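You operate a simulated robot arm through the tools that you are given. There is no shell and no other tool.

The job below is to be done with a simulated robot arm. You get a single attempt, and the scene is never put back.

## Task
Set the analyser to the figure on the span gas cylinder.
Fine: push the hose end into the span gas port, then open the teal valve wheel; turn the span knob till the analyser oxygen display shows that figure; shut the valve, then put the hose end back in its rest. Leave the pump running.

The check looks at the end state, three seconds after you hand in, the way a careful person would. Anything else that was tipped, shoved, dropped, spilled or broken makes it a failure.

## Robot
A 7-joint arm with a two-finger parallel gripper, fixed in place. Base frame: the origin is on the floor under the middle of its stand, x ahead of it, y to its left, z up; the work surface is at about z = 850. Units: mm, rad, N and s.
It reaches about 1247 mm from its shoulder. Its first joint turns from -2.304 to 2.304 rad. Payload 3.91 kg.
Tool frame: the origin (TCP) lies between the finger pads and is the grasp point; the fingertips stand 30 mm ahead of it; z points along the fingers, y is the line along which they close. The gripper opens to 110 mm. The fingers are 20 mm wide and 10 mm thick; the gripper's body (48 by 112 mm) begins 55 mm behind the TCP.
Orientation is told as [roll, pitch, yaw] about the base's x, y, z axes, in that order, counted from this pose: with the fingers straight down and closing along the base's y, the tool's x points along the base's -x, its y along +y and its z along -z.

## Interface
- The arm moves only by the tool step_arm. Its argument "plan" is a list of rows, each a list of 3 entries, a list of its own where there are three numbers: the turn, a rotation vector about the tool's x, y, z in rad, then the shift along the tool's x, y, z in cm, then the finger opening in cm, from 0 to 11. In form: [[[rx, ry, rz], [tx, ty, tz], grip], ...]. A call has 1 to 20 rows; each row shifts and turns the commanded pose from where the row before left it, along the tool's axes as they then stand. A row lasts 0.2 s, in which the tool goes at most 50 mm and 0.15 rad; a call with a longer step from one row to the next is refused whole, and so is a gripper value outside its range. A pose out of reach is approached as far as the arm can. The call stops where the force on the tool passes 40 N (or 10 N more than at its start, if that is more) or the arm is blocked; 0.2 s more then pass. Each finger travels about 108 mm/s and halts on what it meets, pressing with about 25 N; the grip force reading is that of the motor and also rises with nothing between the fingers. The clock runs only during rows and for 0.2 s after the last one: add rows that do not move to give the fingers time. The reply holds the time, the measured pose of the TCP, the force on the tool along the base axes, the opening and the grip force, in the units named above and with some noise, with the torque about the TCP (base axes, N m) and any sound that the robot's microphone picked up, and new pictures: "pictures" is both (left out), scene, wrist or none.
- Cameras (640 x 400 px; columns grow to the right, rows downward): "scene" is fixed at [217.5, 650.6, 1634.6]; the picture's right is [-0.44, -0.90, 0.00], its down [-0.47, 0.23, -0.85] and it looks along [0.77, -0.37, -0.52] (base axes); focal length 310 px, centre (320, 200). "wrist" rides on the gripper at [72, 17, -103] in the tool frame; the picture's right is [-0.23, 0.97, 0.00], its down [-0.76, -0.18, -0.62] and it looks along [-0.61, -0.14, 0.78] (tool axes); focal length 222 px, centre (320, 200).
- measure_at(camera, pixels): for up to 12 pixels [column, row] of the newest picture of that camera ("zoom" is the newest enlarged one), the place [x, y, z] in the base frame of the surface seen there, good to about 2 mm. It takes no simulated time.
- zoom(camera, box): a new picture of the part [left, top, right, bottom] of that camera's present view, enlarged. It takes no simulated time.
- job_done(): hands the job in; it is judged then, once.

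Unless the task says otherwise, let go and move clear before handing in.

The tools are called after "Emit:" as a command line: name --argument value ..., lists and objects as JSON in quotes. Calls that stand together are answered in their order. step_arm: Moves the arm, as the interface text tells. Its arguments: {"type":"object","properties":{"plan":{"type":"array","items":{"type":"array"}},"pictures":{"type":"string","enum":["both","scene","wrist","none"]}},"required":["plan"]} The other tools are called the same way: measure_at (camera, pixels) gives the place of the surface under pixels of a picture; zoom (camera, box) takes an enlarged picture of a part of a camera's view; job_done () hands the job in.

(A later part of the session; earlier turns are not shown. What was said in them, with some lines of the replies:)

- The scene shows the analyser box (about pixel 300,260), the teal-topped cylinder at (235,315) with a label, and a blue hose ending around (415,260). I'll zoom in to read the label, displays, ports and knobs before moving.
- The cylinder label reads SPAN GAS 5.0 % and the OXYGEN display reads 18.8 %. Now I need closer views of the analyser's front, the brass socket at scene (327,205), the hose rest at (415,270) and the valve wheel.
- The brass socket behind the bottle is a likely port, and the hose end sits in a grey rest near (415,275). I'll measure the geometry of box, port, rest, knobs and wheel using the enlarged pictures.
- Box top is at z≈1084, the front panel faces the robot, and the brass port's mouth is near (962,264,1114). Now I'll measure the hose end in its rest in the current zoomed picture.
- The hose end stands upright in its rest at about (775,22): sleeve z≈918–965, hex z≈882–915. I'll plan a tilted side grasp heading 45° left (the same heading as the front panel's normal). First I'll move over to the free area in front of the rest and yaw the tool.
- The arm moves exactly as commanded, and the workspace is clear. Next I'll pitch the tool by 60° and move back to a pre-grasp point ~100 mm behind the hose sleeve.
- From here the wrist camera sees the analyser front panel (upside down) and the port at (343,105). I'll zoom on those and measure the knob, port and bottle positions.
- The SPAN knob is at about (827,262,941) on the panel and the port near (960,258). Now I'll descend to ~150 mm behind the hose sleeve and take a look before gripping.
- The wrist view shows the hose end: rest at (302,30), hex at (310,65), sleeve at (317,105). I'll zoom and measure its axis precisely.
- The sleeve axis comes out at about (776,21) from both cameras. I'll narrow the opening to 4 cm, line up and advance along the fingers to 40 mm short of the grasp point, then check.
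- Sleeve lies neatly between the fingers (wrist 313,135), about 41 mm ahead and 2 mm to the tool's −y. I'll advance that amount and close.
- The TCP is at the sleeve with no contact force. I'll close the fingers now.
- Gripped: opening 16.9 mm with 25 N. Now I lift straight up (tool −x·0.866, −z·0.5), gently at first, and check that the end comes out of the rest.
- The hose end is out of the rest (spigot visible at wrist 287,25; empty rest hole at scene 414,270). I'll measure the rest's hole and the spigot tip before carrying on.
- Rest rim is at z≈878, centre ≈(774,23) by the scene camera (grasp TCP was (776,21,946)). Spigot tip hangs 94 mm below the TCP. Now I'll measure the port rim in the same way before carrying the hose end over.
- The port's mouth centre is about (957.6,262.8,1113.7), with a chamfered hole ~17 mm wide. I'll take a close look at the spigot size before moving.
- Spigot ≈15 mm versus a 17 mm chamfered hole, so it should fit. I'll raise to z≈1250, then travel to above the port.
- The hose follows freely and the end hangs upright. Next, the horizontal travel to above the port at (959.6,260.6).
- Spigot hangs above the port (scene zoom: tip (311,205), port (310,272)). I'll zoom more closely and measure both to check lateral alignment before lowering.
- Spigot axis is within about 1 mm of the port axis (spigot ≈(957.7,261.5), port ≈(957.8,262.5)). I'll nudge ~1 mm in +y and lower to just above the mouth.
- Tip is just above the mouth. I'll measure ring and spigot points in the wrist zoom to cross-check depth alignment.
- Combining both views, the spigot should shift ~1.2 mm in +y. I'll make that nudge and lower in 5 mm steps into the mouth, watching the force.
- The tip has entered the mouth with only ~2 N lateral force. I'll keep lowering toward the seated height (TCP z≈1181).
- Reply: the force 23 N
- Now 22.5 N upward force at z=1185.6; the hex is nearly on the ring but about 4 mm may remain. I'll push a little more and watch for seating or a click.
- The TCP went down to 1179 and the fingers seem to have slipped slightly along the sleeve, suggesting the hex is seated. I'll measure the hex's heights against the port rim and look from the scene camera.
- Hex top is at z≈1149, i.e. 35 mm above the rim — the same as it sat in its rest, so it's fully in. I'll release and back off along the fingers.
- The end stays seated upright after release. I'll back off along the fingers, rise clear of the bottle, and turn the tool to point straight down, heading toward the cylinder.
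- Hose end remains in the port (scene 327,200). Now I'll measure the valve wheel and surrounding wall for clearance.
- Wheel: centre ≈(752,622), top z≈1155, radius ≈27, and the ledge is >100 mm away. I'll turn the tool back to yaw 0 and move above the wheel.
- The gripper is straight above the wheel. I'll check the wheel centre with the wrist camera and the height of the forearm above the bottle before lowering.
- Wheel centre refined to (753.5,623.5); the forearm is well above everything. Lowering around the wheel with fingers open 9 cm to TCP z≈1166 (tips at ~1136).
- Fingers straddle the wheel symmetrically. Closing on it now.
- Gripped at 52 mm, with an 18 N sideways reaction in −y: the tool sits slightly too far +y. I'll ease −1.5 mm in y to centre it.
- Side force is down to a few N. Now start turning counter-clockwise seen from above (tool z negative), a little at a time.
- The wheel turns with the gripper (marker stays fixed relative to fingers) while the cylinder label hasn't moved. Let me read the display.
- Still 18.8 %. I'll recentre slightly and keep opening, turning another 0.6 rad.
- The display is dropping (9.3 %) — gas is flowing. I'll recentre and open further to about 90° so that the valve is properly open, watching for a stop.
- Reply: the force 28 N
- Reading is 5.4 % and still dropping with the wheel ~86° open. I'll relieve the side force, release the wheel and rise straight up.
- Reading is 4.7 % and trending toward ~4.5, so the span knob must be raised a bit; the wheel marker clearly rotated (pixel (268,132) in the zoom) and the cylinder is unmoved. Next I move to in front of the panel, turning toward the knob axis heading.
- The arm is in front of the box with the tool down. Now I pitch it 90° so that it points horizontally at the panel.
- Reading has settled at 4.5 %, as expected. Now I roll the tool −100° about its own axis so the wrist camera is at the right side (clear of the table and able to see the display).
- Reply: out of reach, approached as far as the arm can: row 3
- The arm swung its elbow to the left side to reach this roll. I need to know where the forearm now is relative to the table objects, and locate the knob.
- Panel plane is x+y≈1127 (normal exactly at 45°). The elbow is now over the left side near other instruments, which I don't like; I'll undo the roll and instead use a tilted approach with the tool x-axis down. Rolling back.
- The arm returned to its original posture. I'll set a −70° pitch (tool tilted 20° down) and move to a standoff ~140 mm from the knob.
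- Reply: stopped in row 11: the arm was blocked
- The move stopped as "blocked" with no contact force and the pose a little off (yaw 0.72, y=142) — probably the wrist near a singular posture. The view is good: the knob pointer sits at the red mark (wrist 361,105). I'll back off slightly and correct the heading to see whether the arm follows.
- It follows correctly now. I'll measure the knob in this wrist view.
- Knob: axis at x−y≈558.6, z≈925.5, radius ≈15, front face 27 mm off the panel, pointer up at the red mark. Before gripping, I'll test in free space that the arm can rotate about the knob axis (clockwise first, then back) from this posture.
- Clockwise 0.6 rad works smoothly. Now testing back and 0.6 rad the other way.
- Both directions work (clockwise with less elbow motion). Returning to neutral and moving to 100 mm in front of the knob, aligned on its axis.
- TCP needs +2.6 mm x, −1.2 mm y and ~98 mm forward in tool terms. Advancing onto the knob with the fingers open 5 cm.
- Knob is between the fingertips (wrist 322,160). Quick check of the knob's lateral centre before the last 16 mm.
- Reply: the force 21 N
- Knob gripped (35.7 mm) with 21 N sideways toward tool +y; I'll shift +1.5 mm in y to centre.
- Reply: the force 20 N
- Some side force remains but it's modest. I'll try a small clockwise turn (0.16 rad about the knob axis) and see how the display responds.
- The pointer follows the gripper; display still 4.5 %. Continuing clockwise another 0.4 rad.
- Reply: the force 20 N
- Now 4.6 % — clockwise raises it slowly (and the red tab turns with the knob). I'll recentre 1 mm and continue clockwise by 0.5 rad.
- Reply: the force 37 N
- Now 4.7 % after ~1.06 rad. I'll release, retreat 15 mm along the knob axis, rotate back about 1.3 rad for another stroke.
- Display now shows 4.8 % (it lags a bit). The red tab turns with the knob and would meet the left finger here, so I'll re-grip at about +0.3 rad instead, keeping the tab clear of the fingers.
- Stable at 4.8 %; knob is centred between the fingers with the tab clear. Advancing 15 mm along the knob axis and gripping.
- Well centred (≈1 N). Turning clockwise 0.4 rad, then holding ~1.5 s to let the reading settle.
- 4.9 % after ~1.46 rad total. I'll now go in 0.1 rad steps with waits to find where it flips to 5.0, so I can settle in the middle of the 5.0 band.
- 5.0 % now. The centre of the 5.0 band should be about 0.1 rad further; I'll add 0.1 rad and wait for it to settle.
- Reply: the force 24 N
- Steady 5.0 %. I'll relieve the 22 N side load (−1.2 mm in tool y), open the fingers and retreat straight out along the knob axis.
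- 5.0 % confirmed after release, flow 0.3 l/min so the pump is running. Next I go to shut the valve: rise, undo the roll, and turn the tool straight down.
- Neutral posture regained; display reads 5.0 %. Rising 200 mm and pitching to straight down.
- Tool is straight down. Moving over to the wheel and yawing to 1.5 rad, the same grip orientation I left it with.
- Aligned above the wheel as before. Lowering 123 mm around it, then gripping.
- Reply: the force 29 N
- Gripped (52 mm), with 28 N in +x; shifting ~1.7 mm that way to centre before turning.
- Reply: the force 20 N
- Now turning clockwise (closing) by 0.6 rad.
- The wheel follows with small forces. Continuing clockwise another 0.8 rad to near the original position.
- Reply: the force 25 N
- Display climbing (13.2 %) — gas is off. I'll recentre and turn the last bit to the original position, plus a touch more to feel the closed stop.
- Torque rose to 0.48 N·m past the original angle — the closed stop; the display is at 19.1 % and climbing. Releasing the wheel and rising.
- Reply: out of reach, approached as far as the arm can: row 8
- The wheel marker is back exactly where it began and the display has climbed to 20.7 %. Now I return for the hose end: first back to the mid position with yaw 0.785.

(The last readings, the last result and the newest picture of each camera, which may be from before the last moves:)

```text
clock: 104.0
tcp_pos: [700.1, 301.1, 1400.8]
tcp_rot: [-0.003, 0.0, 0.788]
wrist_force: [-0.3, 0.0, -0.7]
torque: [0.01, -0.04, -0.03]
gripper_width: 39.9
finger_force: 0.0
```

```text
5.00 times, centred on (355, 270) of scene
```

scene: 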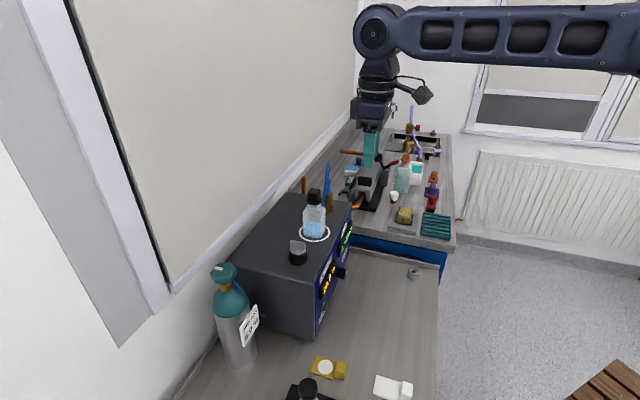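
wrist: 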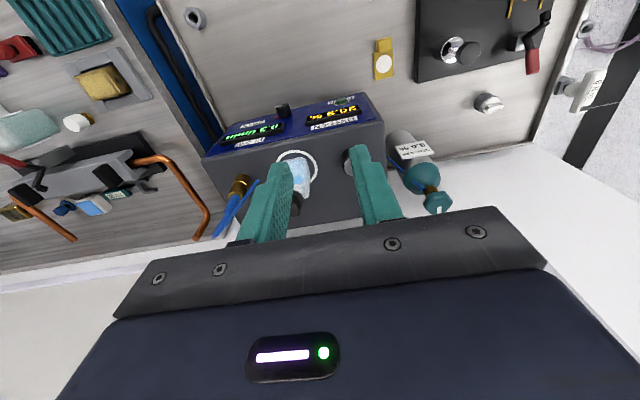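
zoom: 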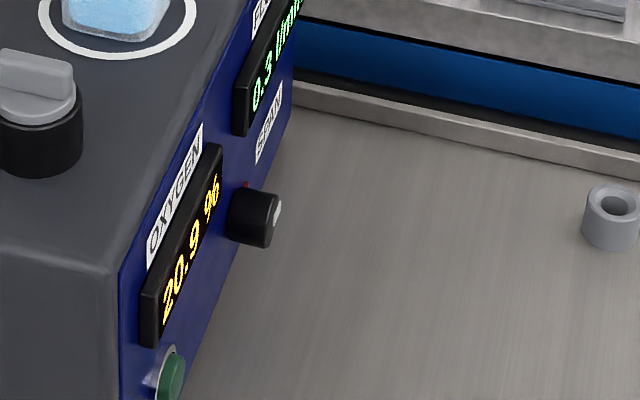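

Display settled at 20.9 % (air) — the calibration is spot on. Now pitching −60° and reversing my earlier path to the pre-grasp point of the port.

Emit:
step_arm --plan '[[[0, -0.131, 0], [0, 0, 0], 4], [[0, -0.131, 0], [0, 0, 0], 4], [[0, -0.131, 0], [0, 0, 0], 4], [[0, -0.131, 0], [0, 0, 0], 4], [[0, -0.131, 0], [0, 0, 0], 4], [[0, -0.131, 0], [0, 0, 0], 4], [[0, -0.131, 0], [0, 0, 0], 4], [[0, -0.13, 0], [0, 0, 0], 4], [[0, 0, 0], [1.867, -3.512, 1.432], 4], [[0, 0, 0], [1.867, -3.512, 1.432], 4], [[0, 0, 0], [1.867, -3.512, 1.432], 4], [[0, 0, 0], [1.867, -3.512, 1.432], 4], [[0, 0, 0], [1.867, -3.512, 1.432], 4], [[0, 0, 0], [1.867, -3.512, 1.432], 4], [[0, 0, 0], [0, 0, 0], 4]]'

Emit:
zoom --camera "wrist" --box '[240, 0, 440, 160]'

```text
clock: 107.2
tcp_pos: [861.3, 164.6, 1255.7]
tcp_rot: [-0.004, -1.05, 0.79]
wrist_force: [-0.6, -0.1, -0.3]
torque: [-0.03, 0.02, 0.0]
gripper_width: 40.0
finger_force: 0.0
```

scene: 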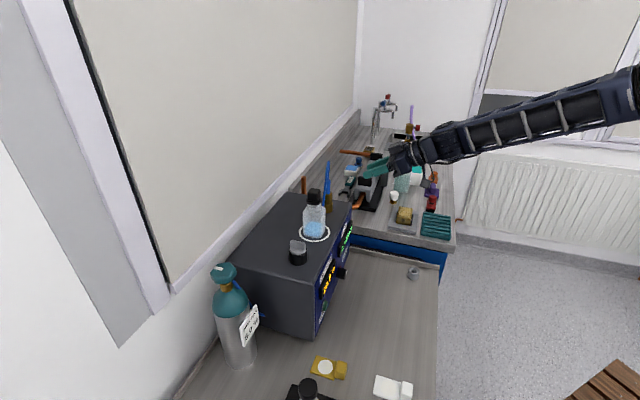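
wrist: 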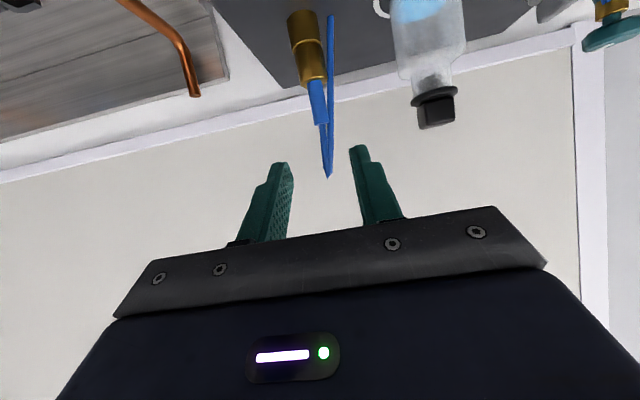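

```text
2.50 times, centred on (340, 80) of wrist
```

zoom: 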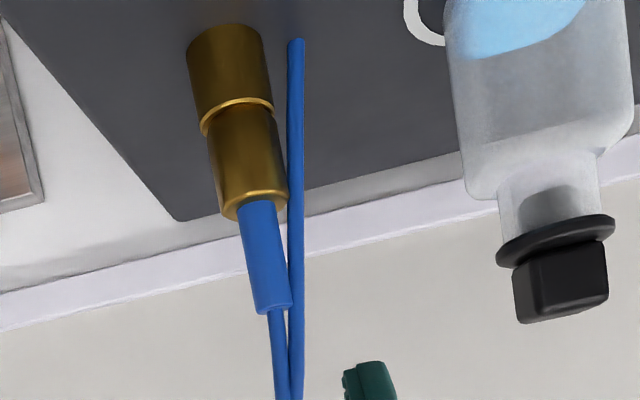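

The hose end is in view (sleeve at wrist 317,100). I'll measure its axis before closing in.

Emit:
measure_at --camera "zoom" --pixels '[[265, 250], [247, 250], [282, 250], [258, 210], [272, 300], [245, 150], [215, 150], [275, 150], [235, 100], [250, 195], [296, 100]]'

```text
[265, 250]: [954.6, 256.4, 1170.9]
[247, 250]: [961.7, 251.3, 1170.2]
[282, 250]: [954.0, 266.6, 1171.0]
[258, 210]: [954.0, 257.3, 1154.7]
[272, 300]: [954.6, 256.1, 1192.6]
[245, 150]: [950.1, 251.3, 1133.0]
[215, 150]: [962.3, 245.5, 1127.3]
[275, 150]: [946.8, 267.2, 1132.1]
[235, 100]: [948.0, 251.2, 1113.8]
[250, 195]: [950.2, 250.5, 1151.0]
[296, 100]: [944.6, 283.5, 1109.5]
```

Sleeve axis ≈(960.8,262.1), sleeve z≈1151–1197. Advancing 158 mm along the fingers onto it with a 4 cm opening.

Emit:
step_arm --plan '[[[0, 0, 0], [-0.42, -0.1, 3.5], 4], [[0, 0, 0], [0, 0, 4], 4], [[0, 0, 0], [0, 0, 4], 4], [[0, 0, 0], [0, 0, 2.5], 4], [[0, 0, 0], [0, 0, 1.84], 4], [[0, 0, 0], [0, 0, 0], 4]]'

Emit:
zoom --camera "wrist" --box '[220, 0, 440, 250]'

Emit:
zoom --camera "scene" --box '[300, 150, 380, 225]'

```text
clock: 108.6
tcp_pos: [961.3, 263.1, 1182.1]
tcp_rot: [-0.004, -1.048, 0.787]
wrist_force: [-0.4, 0.1, 0.4]
torque: [-0.01, -0.04, -0.02]
gripper_width: 39.8
finger_force: 0.1
```

scene: 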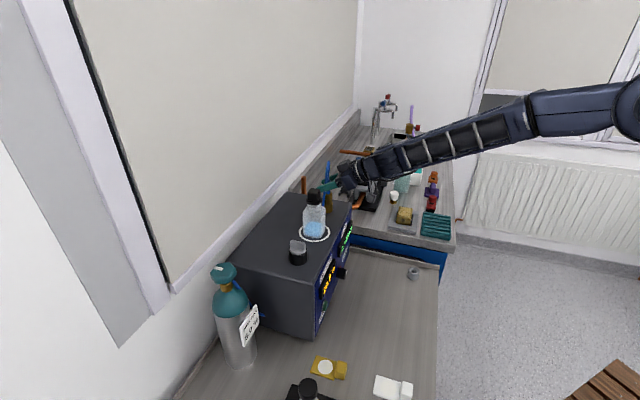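
wrist: 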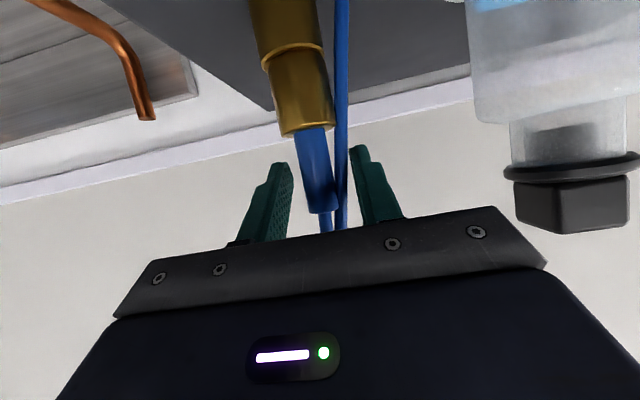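

```text
1.60 times, centred on (330, 125) of wrist
```

zoom: 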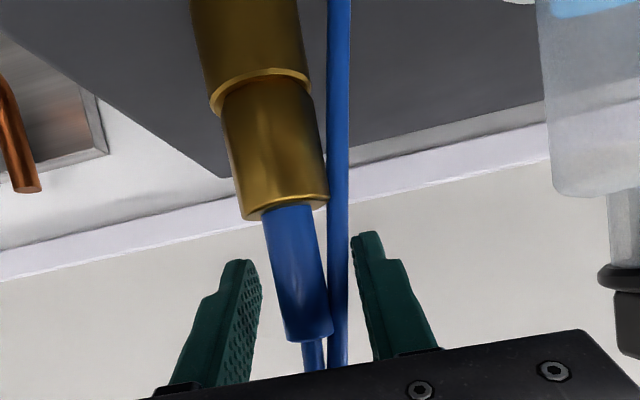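

```text
5.33 times, centred on (340, 188) of scene
```

zoom: 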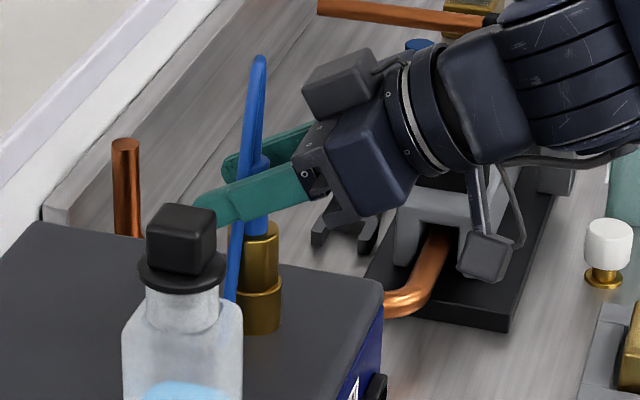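

Sleeve is centred between the fingers. Closing.

Emit:
step_arm --plan '[[[0, 0, 0], [0, 0, 0], 2], [[0, 0, 0], [0, 0, 0], 0], [[0, 0, 0], [0, 0, 0], 0], [[0, 0, 0], [0, 0, 0], 0]]' --pictures "wrist"

```text
clock: 109.6
tcp_pos: [960.5, 262.2, 1182.8]
tcp_rot: [-0.003, -1.047, 0.788]
wrist_force: [-0.2, -0.1, -0.1]
torque: [-0.04, -0.01, -0.04]
gripper_width: 17.1
finger_force: 25.1
```

wrist: 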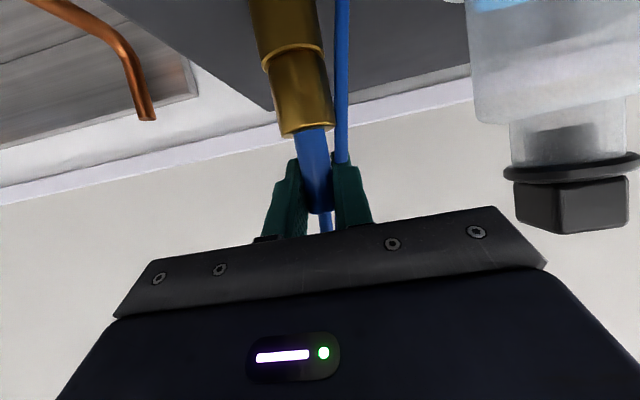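

Gripped at 17.1 mm. Lifting straight up in 1 cm steps to pull the end out of the port.

Emit:
step_arm --plan '[[[0, 0, 0], [-0.433, 0, -0.25], 0], [[0, 0, 0], [-0.433, 0, -0.25], 0], [[0, 0, 0], [-0.866, 0, -0.5], 0], [[0, 0, 0], [-0.866, 0, -0.5], 0], [[0, 0, 0], [-0.866, 0, -0.5], 0], [[0, 0, 0], [-0.866, 0, -0.5], 0], [[0, 0, 0], [-0.866, 0, -0.5], 0], [[0, 0, 0], [0, 0, 0], 0]]'

Emit:
zoom --camera "wrist" --box '[220, 0, 440, 250]'

Emit:
zoom --camera "scene" --box '[300, 150, 380, 225]'

```text
clock: 111.4
tcp_pos: [960.4, 263.5, 1245.1]
tcp_rot: [-0.004, -1.047, 0.788]
wrist_force: [0.1, -0.4, -1.7]
torque: [0.03, -0.01, 0.02]
gripper_width: 17.1
finger_force: 24.9
```

scene: 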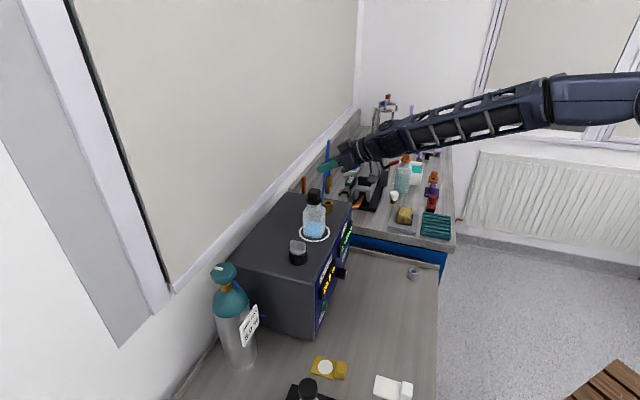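
wrist: 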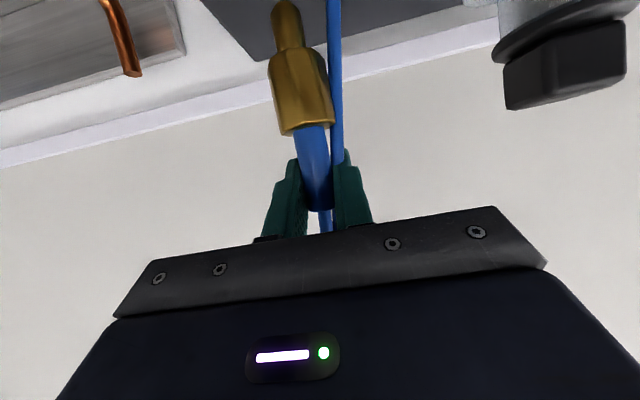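

```text
1.60 times, centred on (330, 125) of wrist
```

zoom: 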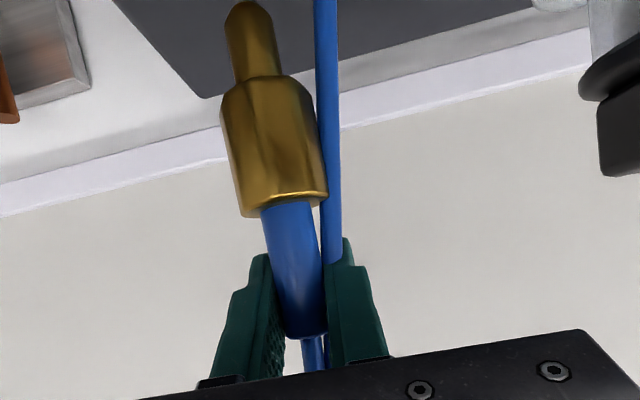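

```text
5.33 times, centred on (340, 188) of scene
```

zoom: 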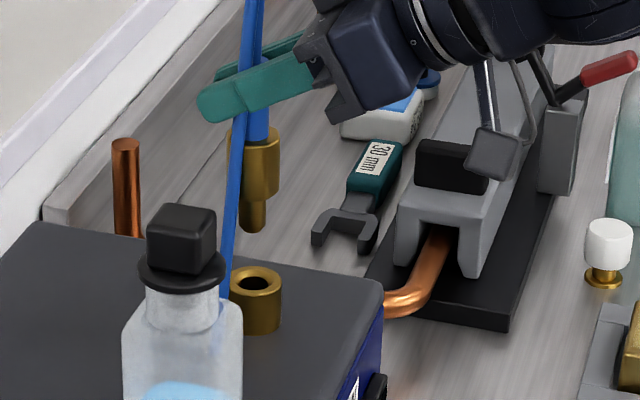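

Out cleanly and upright. Carrying it back over to above the rest at (776,21), staying at z≈1245.

Emit:
step_arm --plan '[[[0, 0, 0], [1.888, -0.511, -3.264], 0], [[0, 0, 0], [1.888, -0.511, -3.264], 0], [[0, 0, 0], [1.888, -0.511, -3.264], 0], [[0, 0, 0], [1.888, -0.511, -3.264], 0], [[0, 0, 0], [1.888, -0.511, -3.264], 0], [[0, 0, 0], [1.888, -0.511, -3.264], 0], [[0, 0, 0], [1.888, -0.511, -3.264], 0], [[0, 0, 0], [1.888, -0.511, -3.264], 0], [[0, 0, 0], [0, 0, 0], 0]]'

```text
clock: 113.4
tcp_pos: [773.8, 21.8, 1247.1]
tcp_rot: [-0.005, -1.048, 0.79]
wrist_force: [-0.2, 0.4, -1.5]
torque: [-0.01, -0.04, 0.0]
gripper_width: 17.2
finger_force: 24.8
```

scene: 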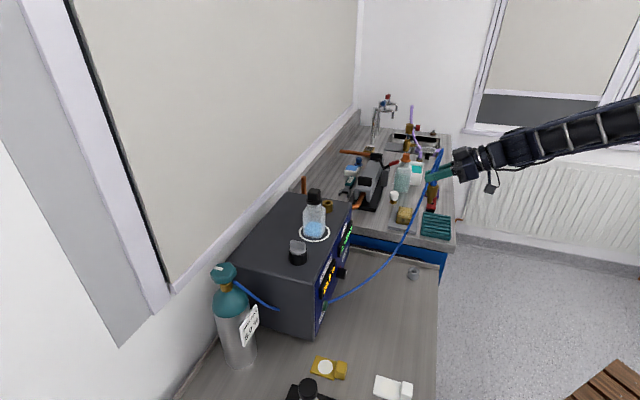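
wrist: 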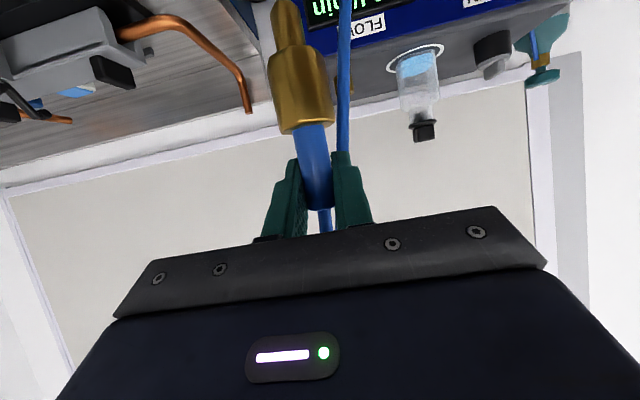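

Above the rest. Lowering to ~z=1003 (tip ~30 mm above the rest) with a 2 mm x correction, then I'll check alignment.

Emit:
step_arm --plan '[[[0, 0, 0], [-0.053, -0.177, 0.092], 0], [[0, 0, 0], [3.507, 0, 2.025], 0], [[0, 0, 0], [3.507, 0, 2.025], 0], [[0, 0, 0], [3.507, 0, 2.025], 0], [[0, 0, 0], [3.507, 0, 2.025], 0], [[0, 0, 0], [3.507, 0, 2.025], 0], [[0, 0, 0], [3.507, 0, 2.025], 0], [[0, 0, 0], [0, 0, 0], 0]]'

Emit:
zoom --camera "scene" --box '[395, 225, 435, 285]'

Emit:
measure_at --camera "wrist" --pixels '[[287, 12], [282, 30], [290, 30], [300, 30], [290, 45], [300, 90], [313, 150]]'

```text
clock: 115.2
tcp_pos: [778.9, 21.1, 997.2]
tcp_rot: [-0.006, -1.049, 0.789]
wrist_force: [0.6, -0.3, -0.9]
torque: [-0.02, -0.02, -0.02]
gripper_width: 17.1
finger_force: 24.9
```

scene: 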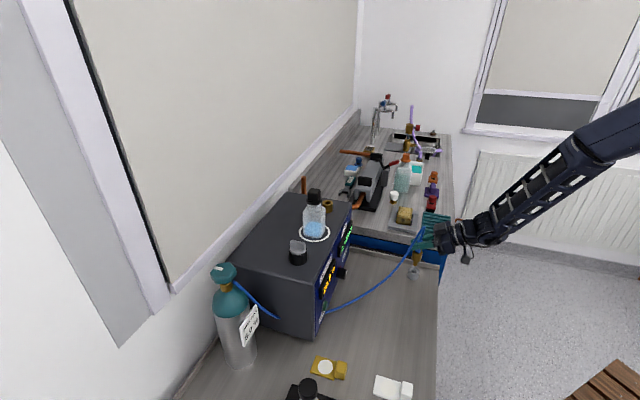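
wrist: 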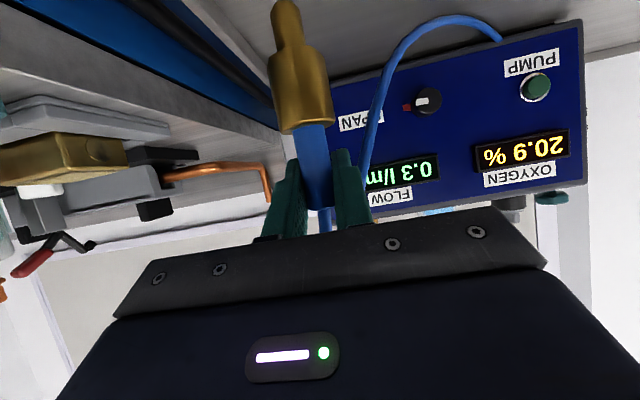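

```text
6.67 times, centred on (415, 255) of scene
```

zoom: 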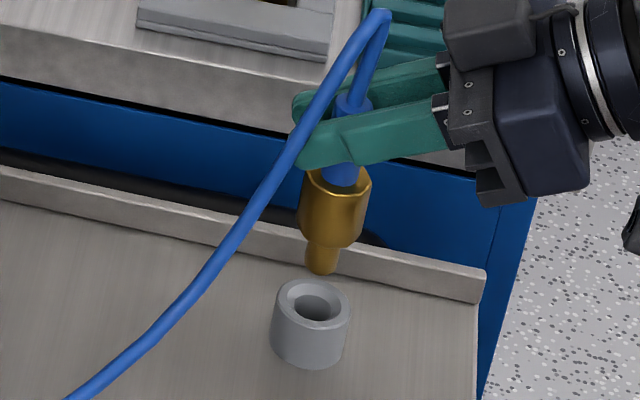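

```text
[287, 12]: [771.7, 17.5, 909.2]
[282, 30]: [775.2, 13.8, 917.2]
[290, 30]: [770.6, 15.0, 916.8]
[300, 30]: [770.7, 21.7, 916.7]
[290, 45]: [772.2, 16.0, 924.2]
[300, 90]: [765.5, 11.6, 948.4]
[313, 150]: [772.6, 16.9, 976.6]
```

Spigot hangs above the rest; projected alignment looks right. Measuring spigot versus rest rim in the scene zoom to confirm depth.

Emit:
measure_at --camera "zoom" --pixels '[[322, 250], [322, 262], [312, 250], [333, 250], [334, 200], [313, 288], [280, 303], [347, 303], [313, 318], [310, 345], [285, 340], [340, 340]]'

```text
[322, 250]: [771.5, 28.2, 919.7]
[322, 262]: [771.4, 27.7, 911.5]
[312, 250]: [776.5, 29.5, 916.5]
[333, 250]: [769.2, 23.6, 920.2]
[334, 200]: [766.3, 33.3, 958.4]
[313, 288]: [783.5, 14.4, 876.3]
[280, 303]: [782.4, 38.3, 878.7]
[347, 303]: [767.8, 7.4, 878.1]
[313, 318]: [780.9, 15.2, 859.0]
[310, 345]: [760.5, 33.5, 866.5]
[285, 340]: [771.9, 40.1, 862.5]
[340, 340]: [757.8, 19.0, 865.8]
```

Both cameras put the spigot within ~1.5 mm of the rest's axis. Lowering 22 mm so the tip is at the mouth, then checking again.

Emit:
step_arm --plan '[[[0, 0, 0], [0.953, 0, 0.55], 0], [[0, 0, 0], [0.953, 0, 0.55], 0], [[0, 0, 0], [0, 0, 0], 0]]'

Emit:
zoom --camera "scene" --box '[398, 245, 430, 285]'

Emit:
zoom --camera "wrist" --box '[240, 0, 360, 90]'

```text
clock: 116.0
tcp_pos: [778.7, 19.9, 976.7]
tcp_rot: [-0.004, -1.049, 0.787]
wrist_force: [0.3, -1.0, -1.3]
torque: [0.03, -0.01, -0.01]
gripper_width: 17.3
finger_force: 24.8
```

scene: 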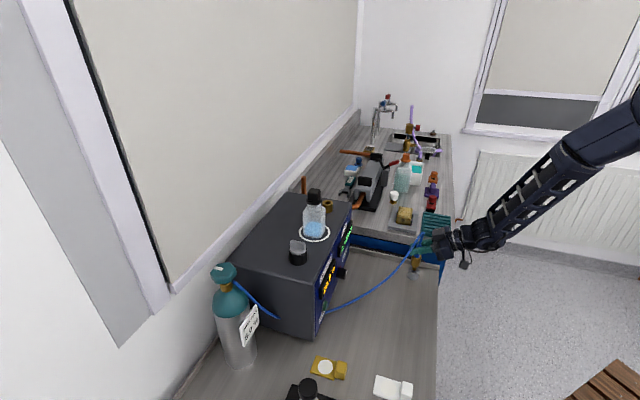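
wrist: 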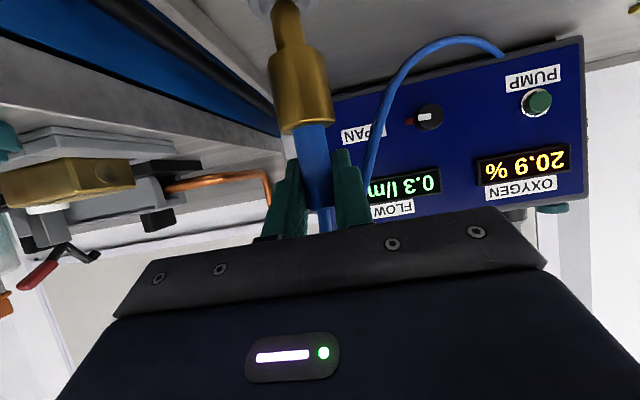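

```text
10.00 times, centred on (414, 265) of scene
```

zoom: 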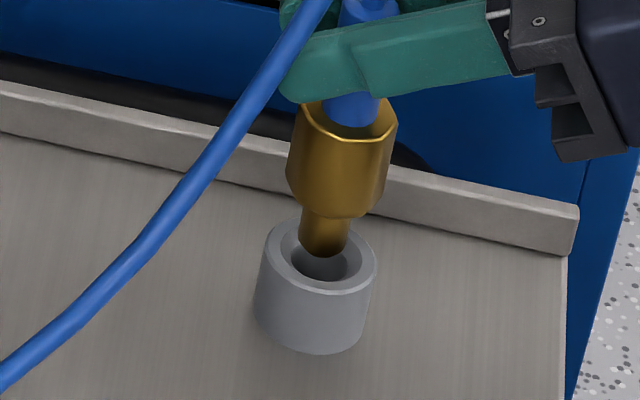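

```text
4.44 times, centred on (300, 45) of wrist
```

zoom: 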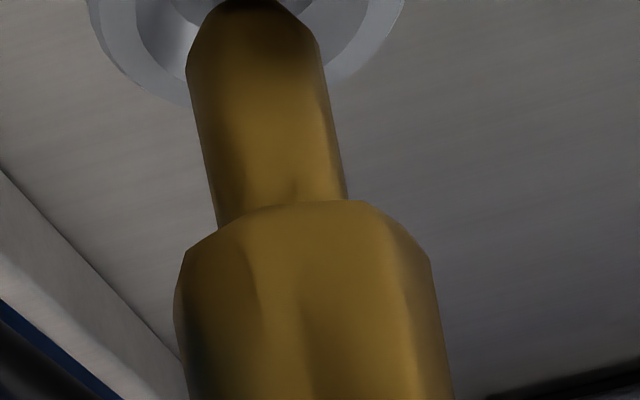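

The tip is over the hole in both views. Lowering in 5 mm steps.

Emit:
step_arm --plan '[[[0, 0, 0], [0.433, 0, 0.25], 0], [[0, 0, 0], [0.433, 0, 0.25], 0], [[0, 0, 0], [0, 0, 0], 0]]'

Emit:
zoom --camera "scene" --box '[398, 245, 430, 285]'

```text
clock: 116.8
tcp_pos: [779.9, 21.8, 965.3]
tcp_rot: [-0.004, -1.049, 0.787]
wrist_force: [-0.3, 0.5, -0.5]
torque: [0.0, 0.01, 0.01]
gripper_width: 17.4
finger_force: 24.7
```

scene: 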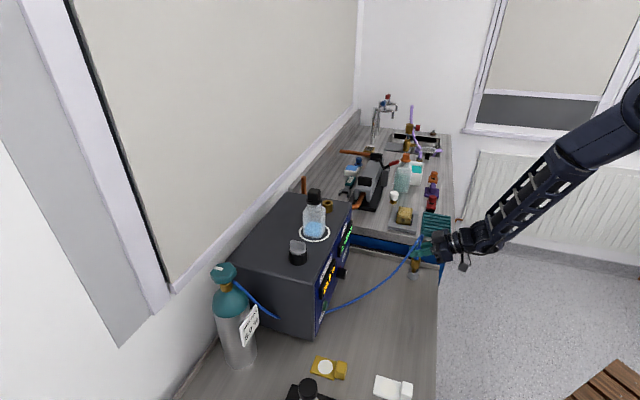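
wrist: 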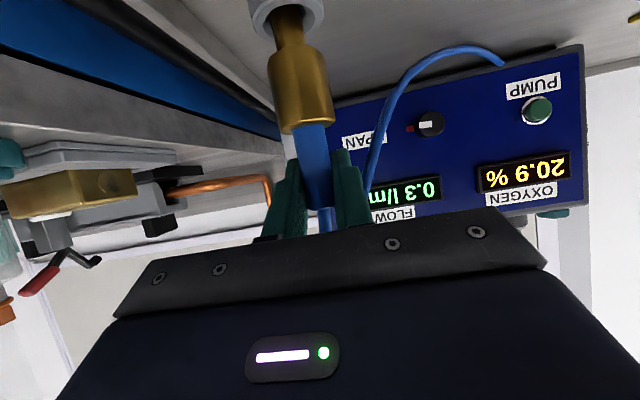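

```text
10.00 times, centred on (414, 265) of scene
```

zoom: 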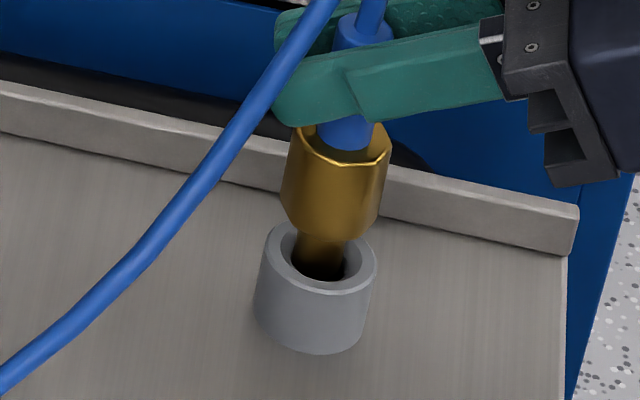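

The spigot is in the hole with no force. Continuing down to the seated height (~948).

Emit:
step_arm --plan '[[[0, 0, 0], [0.433, 0, 0.25], 0], [[0, 0, 0], [0.433, 0, 0.25], 0], [[0, 0, 0], [0.433, 0, 0.25], 0], [[0, 0, 0], [0.17, 0, 0.1], 0], [[0, 0, 0], [0, 0, 0], 0]]'

Emit:
zoom --camera "scene" --box '[398, 245, 430, 285]'

Emit:
zoom --camera "wrist" --box '[240, 0, 380, 140]'

```text
clock: 118.0
tcp_pos: [780.2, 20.4, 950.1]
tcp_rot: [-0.003, -1.048, 0.786]
wrist_force: [-1.0, 0.5, -1.5]
torque: [0.02, 0.07, 0.03]
gripper_width: 17.3
finger_force: 24.8
```

scene: 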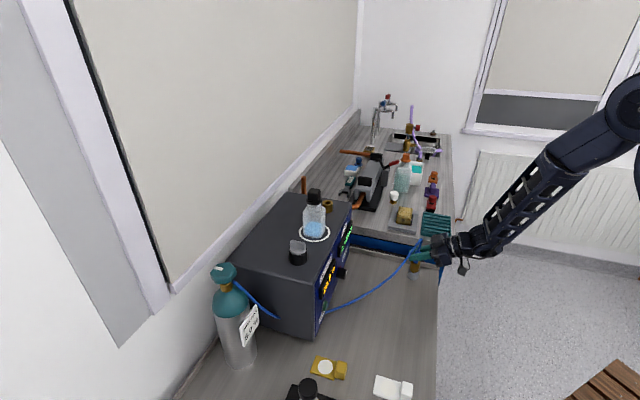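
wrist: 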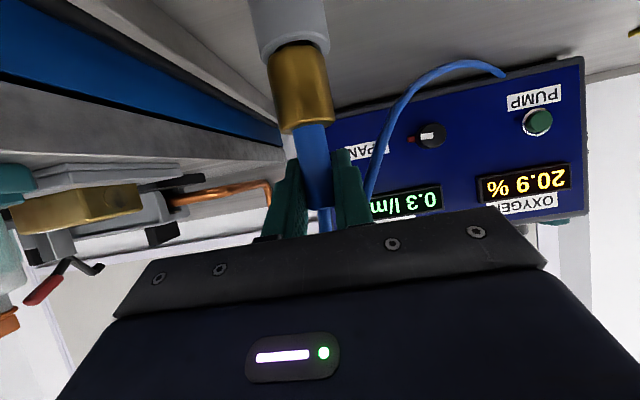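

```text
10.00 times, centred on (414, 265) of scene
```

zoom: 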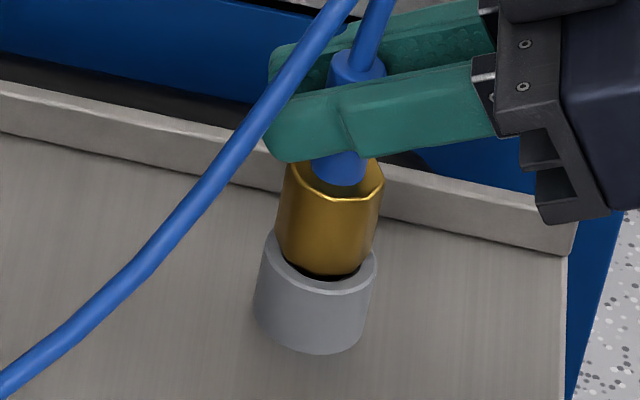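

```text
2.86 times, centred on (310, 70) of wrist
```

zoom: 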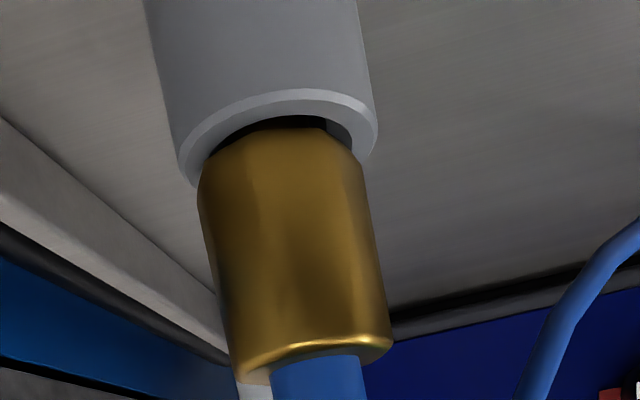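

Only ~2 mm of gap left and no force. Lowering the last few millimetres until it touches.

Emit:
step_arm --plan '[[[0, 0, 0], [0.13, 0, 0.075], 0], [[0, 0, 0], [0.13, 0, 0.075], 0], [[0, 0, 0], [0, 0, 0], 0]]'

Emit:
zoom --camera "wrist" --box '[240, 0, 380, 140]'

Emit:
zoom --camera "scene" --box '[398, 245, 430, 285]'

```text
clock: 118.8
tcp_pos: [778.8, 20.8, 949.5]
tcp_rot: [-0.005, -1.05, 0.789]
wrist_force: [-0.3, 0.7, 6.0]
torque: [0.19, 0.06, -0.02]
gripper_width: 17.0
finger_force: 25.4
```

scene: 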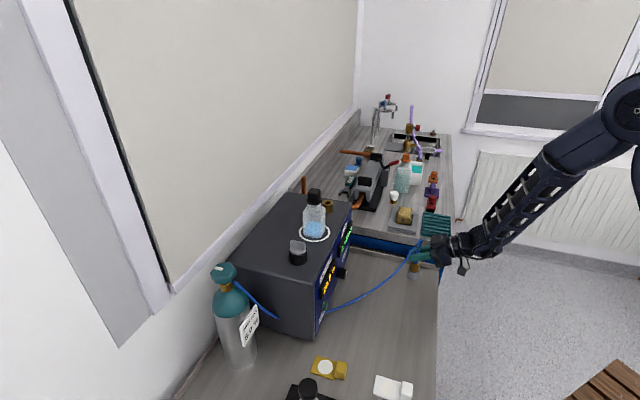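
wrist: 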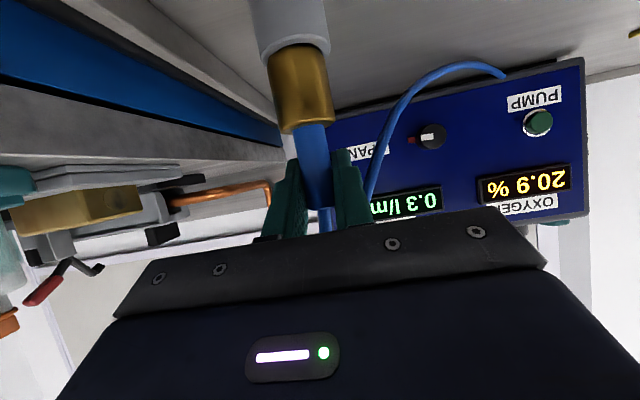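

```text
2.86 times, centred on (310, 70) of wrist
```

zoom: 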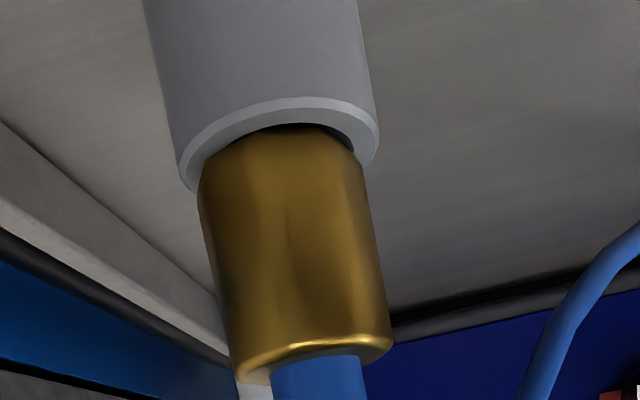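

```text
10.00 times, centred on (414, 265) of scene
```

zoom: 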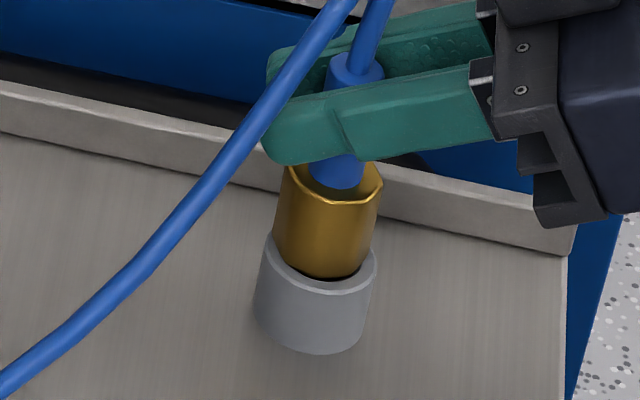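

Contact (6 N). I'll press 2 mm more to make sure it is fully home.

Emit:
step_arm --plan '[[[0, 0, 0], [0.1, 0, 0.058], 0], [[0, 0, 0], [0.1, 0, 0.058], 0], [[0, 0, 0], [0, 0, 0], 0]]'

Emit:
zoom --camera "wrist" --box '[240, 0, 380, 140]'

Emit:
measure_at --camera "wrist" --pixels '[[303, 125], [300, 80], [297, 60], [295, 50], [293, 42], [290, 30], [308, 130]]'

```text
clock: 119.6
tcp_pos: [779.2, 21.2, 947.6]
tcp_rot: [-0.005, -1.05, 0.788]
wrist_force: [1.9, 0.4, 22.0]
torque: [0.26, 0.11, 0.0]
gripper_width: 17.2
finger_force: 24.7
```

scene: 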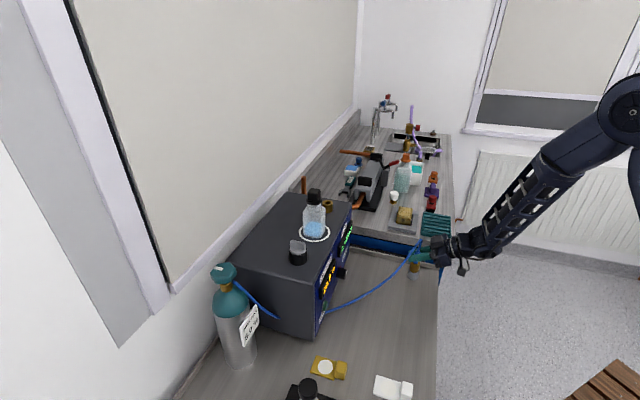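
wrist: 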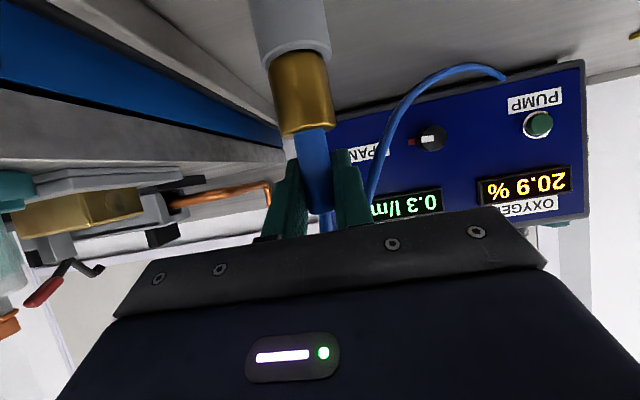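

```text
2.86 times, centred on (310, 70) of wrist
```

zoom: 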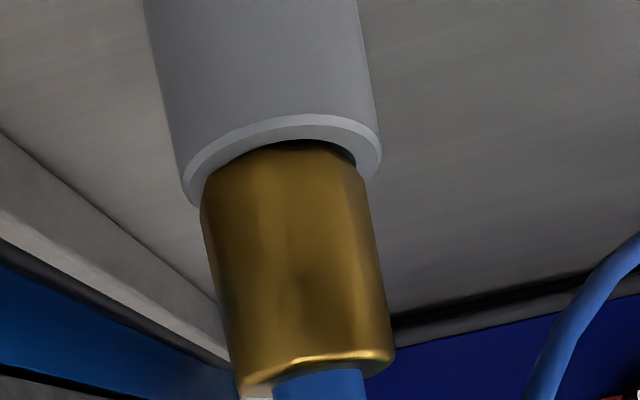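

```text
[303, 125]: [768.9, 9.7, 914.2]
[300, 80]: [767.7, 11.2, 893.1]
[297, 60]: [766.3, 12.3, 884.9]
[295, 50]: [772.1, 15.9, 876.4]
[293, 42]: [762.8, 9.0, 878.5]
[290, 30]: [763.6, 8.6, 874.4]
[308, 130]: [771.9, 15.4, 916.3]
```

Hex top is at z≈915 as at the start — fully seated. Opening the fingers.

Emit:
step_arm --plan '[[[0, 0, 0], [-0.1, 0, -0.058], 0], [[0, 0, 0], [0, 0, 0], 2.5], [[0, 0, 0], [0, 0, 0], 4], [[0, 0, 0], [0, 0, 0], 4], [[0, 0, 0], [0, 0, 0], 4]]'

Emit:
zoom --camera "wrist" --box '[220, 0, 440, 250]'

Emit:
zoom --camera "scene" --box '[395, 235, 435, 285]'

```text
clock: 120.8
tcp_pos: [778.7, 20.1, 946.0]
tcp_rot: [-0.004, -1.048, 0.789]
wrist_force: [0.5, 0.9, 0.3]
torque: [0.03, -0.03, 0.0]
gripper_width: 40.1
finger_force: 0.1
```

scene: 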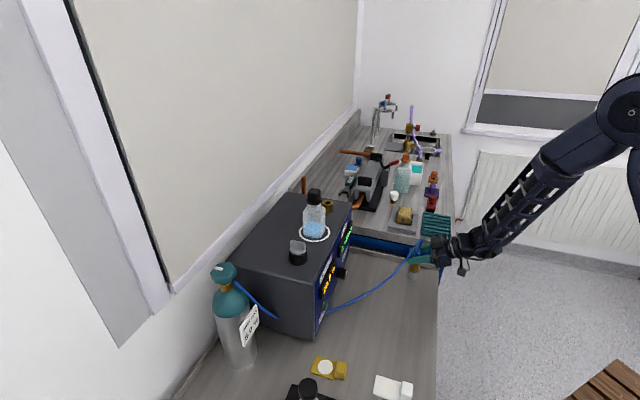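
wrist: 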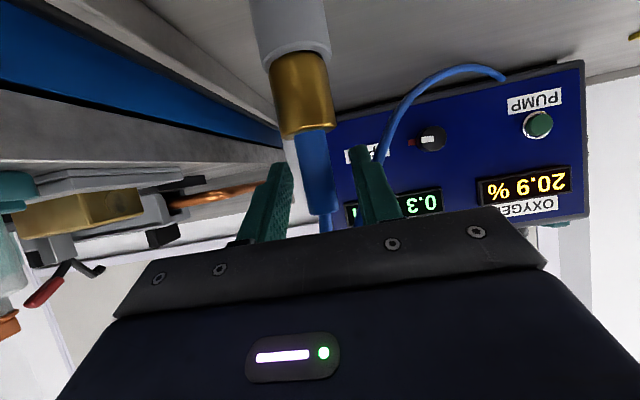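

```text
1.60 times, centred on (330, 125) of wrist
```

zoom: 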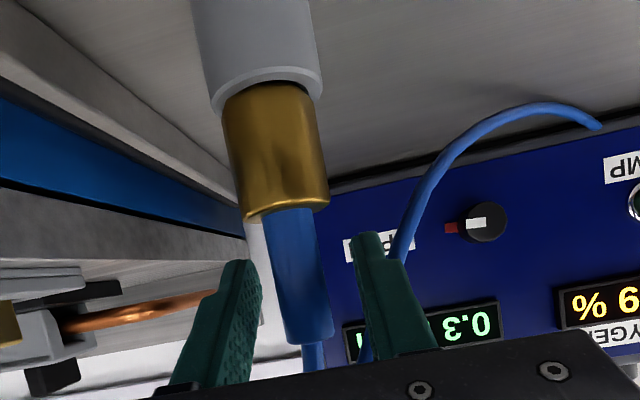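

```text
8.00 times, centred on (415, 260) of scene
```

zoom: 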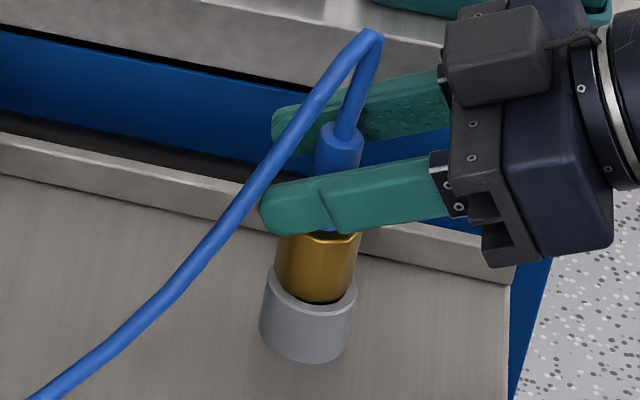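

It stays upright in the rest, looking the same as at the start. Backing straight out along the fingers.

Emit:
step_arm --plan '[[[0, 0, 0], [0, 0, -1.5], 4], [[0, 0, 0], [0, 0, -2.5], 4], [[0, 0, 0], [0, 0, -4], 4], [[0, 0, 0], [0, 0, -4], 4], [[0, 0, 0], [0, 0, -4], 4], [[0, 0, 0], [-3.03, 0, -1.75], 4], [[0, 0, 0], [-3.03, 0, -1.75], 4], [[0, 0, 0], [-3.03, 0, -1.75], 4], [[0, 0, 0], [0, 0, 0], 4]]'

Emit:
zoom --camera "scene" --box '[395, 235, 435, 285]'

Emit:
zoom --camera "scene" --box '[200, 170, 440, 380]'

Emit:
zoom --camera "scene" --box '[300, 225, 370, 320]'

```text
clock: 122.8
tcp_pos: [681.0, -79.2, 1129.8]
tcp_rot: [-0.003, -1.048, 0.788]
wrist_force: [-0.3, 0.0, -0.1]
torque: [-0.01, 0.01, -0.03]
gripper_width: 40.1
finger_force: 0.1
```

scene: 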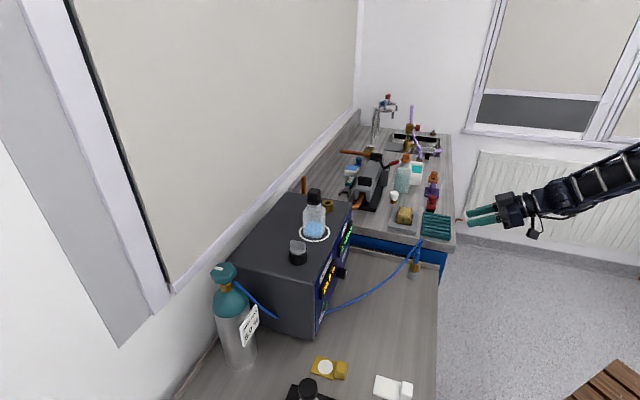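
wrist: 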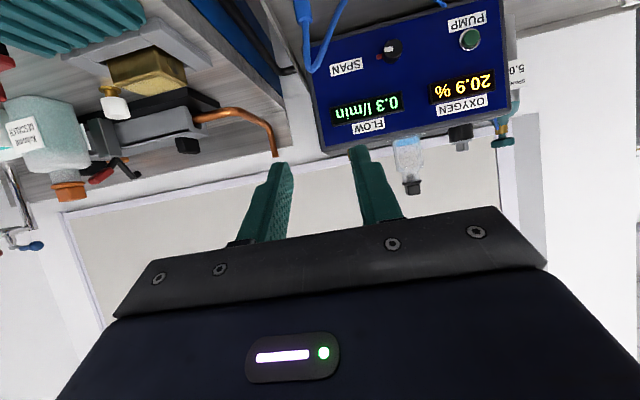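

```text
8.00 times, centred on (415, 260) of scene
```

zoom: 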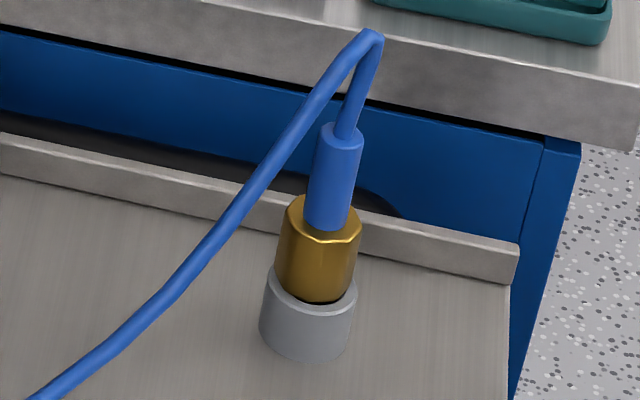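

```text
1.90 times, centred on (320, 275) of scene
```

zoom: 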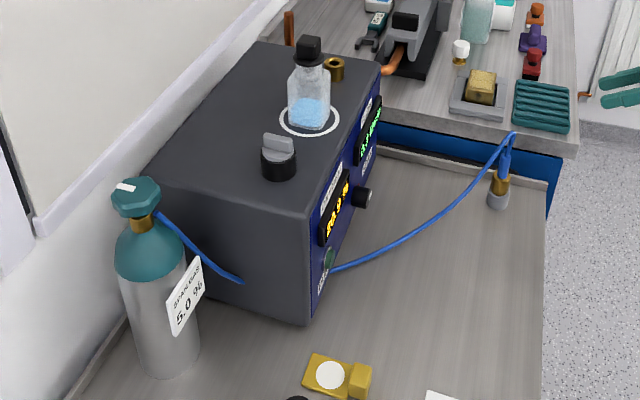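

```text
4.21 times, centred on (335, 272) of scene
```

zoom: 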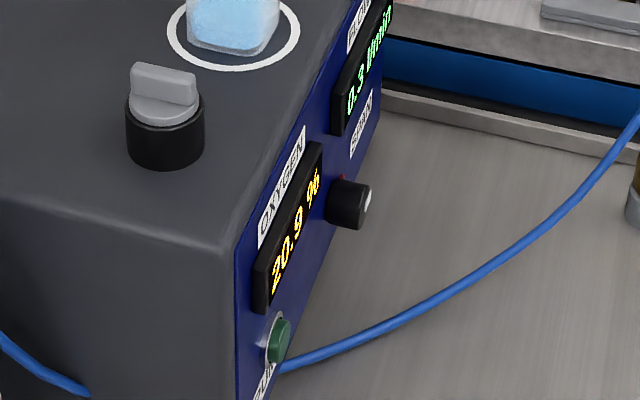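

All looks in order. I'll compare the seated height of the hose end with the starting measurements to be sure it is fully home.

Emit:
zoom --camera "scene" --box '[395, 235, 435, 285]'

Emit:
measure_at --camera "zoom" --pixels '[[341, 130], [337, 135], [335, 180], [328, 225], [316, 265], [308, 330], [375, 40], [315, 300], [310, 312], [300, 240], [285, 265], [350, 265]]'

Emit:
zoom --camera "scene" --box '[404, 258, 426, 284]'

```text
8.00 times, centred on (415, 260) of scene
```

zoom: 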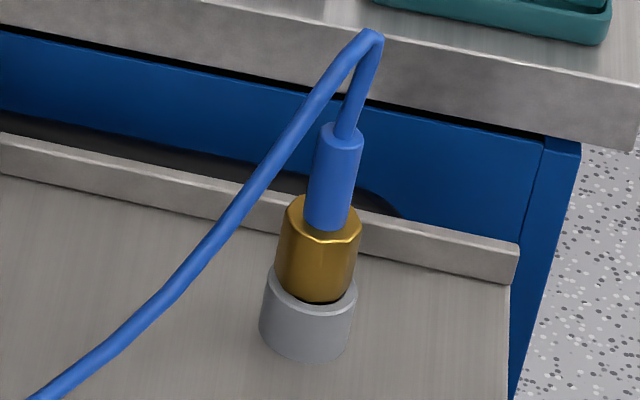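

```text
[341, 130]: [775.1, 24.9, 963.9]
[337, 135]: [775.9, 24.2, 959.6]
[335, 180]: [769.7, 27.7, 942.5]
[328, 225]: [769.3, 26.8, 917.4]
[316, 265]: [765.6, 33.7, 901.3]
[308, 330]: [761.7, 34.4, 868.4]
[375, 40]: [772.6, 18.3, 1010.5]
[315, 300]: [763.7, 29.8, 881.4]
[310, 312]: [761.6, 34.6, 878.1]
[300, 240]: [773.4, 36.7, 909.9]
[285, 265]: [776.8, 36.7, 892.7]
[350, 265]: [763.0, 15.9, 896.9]
```

```text
15.38 times, centred on (415, 271) of scene
```

zoom: 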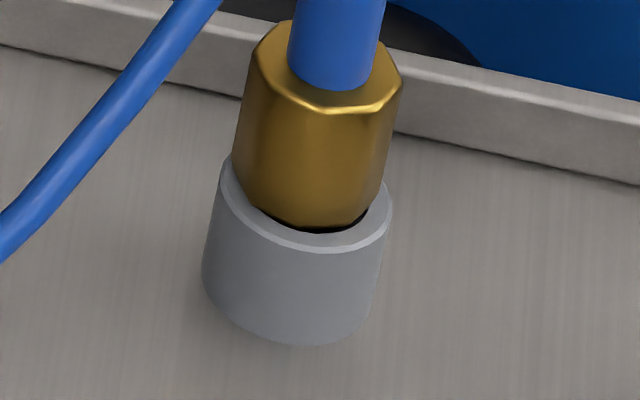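

The sleeve top is at z=963.9, against 963.5 at the start, so the hose end is fully home in its rest. The wheel marker is back at its closed position and the pump is running at 0.3 l/min. The analyser read 5.0 % on span gas and now reads 20.9 % in air. The gripper is open and clear, so I'm handing in.

Emit:
job_done

```text
The job is handed in.
```

The analyser is set to the cylinder's figure: it read a steady 5.0 % on span gas, and it now reads 20.9 % on room air.

- **Span knob:** I turned it clockwise about 1.66 rad in total, which took the span gas reading from 4.5 % to 5.0 %.
- **Valve:** I turned the teal wheel clockwise until it reached its stop. Its white marker is back where it was at the start.
- **Hose end:** It is back in its rest at the same height as before, upright but about 2 mm off where it stood originally.
- **Pump:** It is still running, with the flow display showing 0.3 l/min.

In the last pictures I saw nothing else tipped or moved. The gripper is open and clear of the bench.
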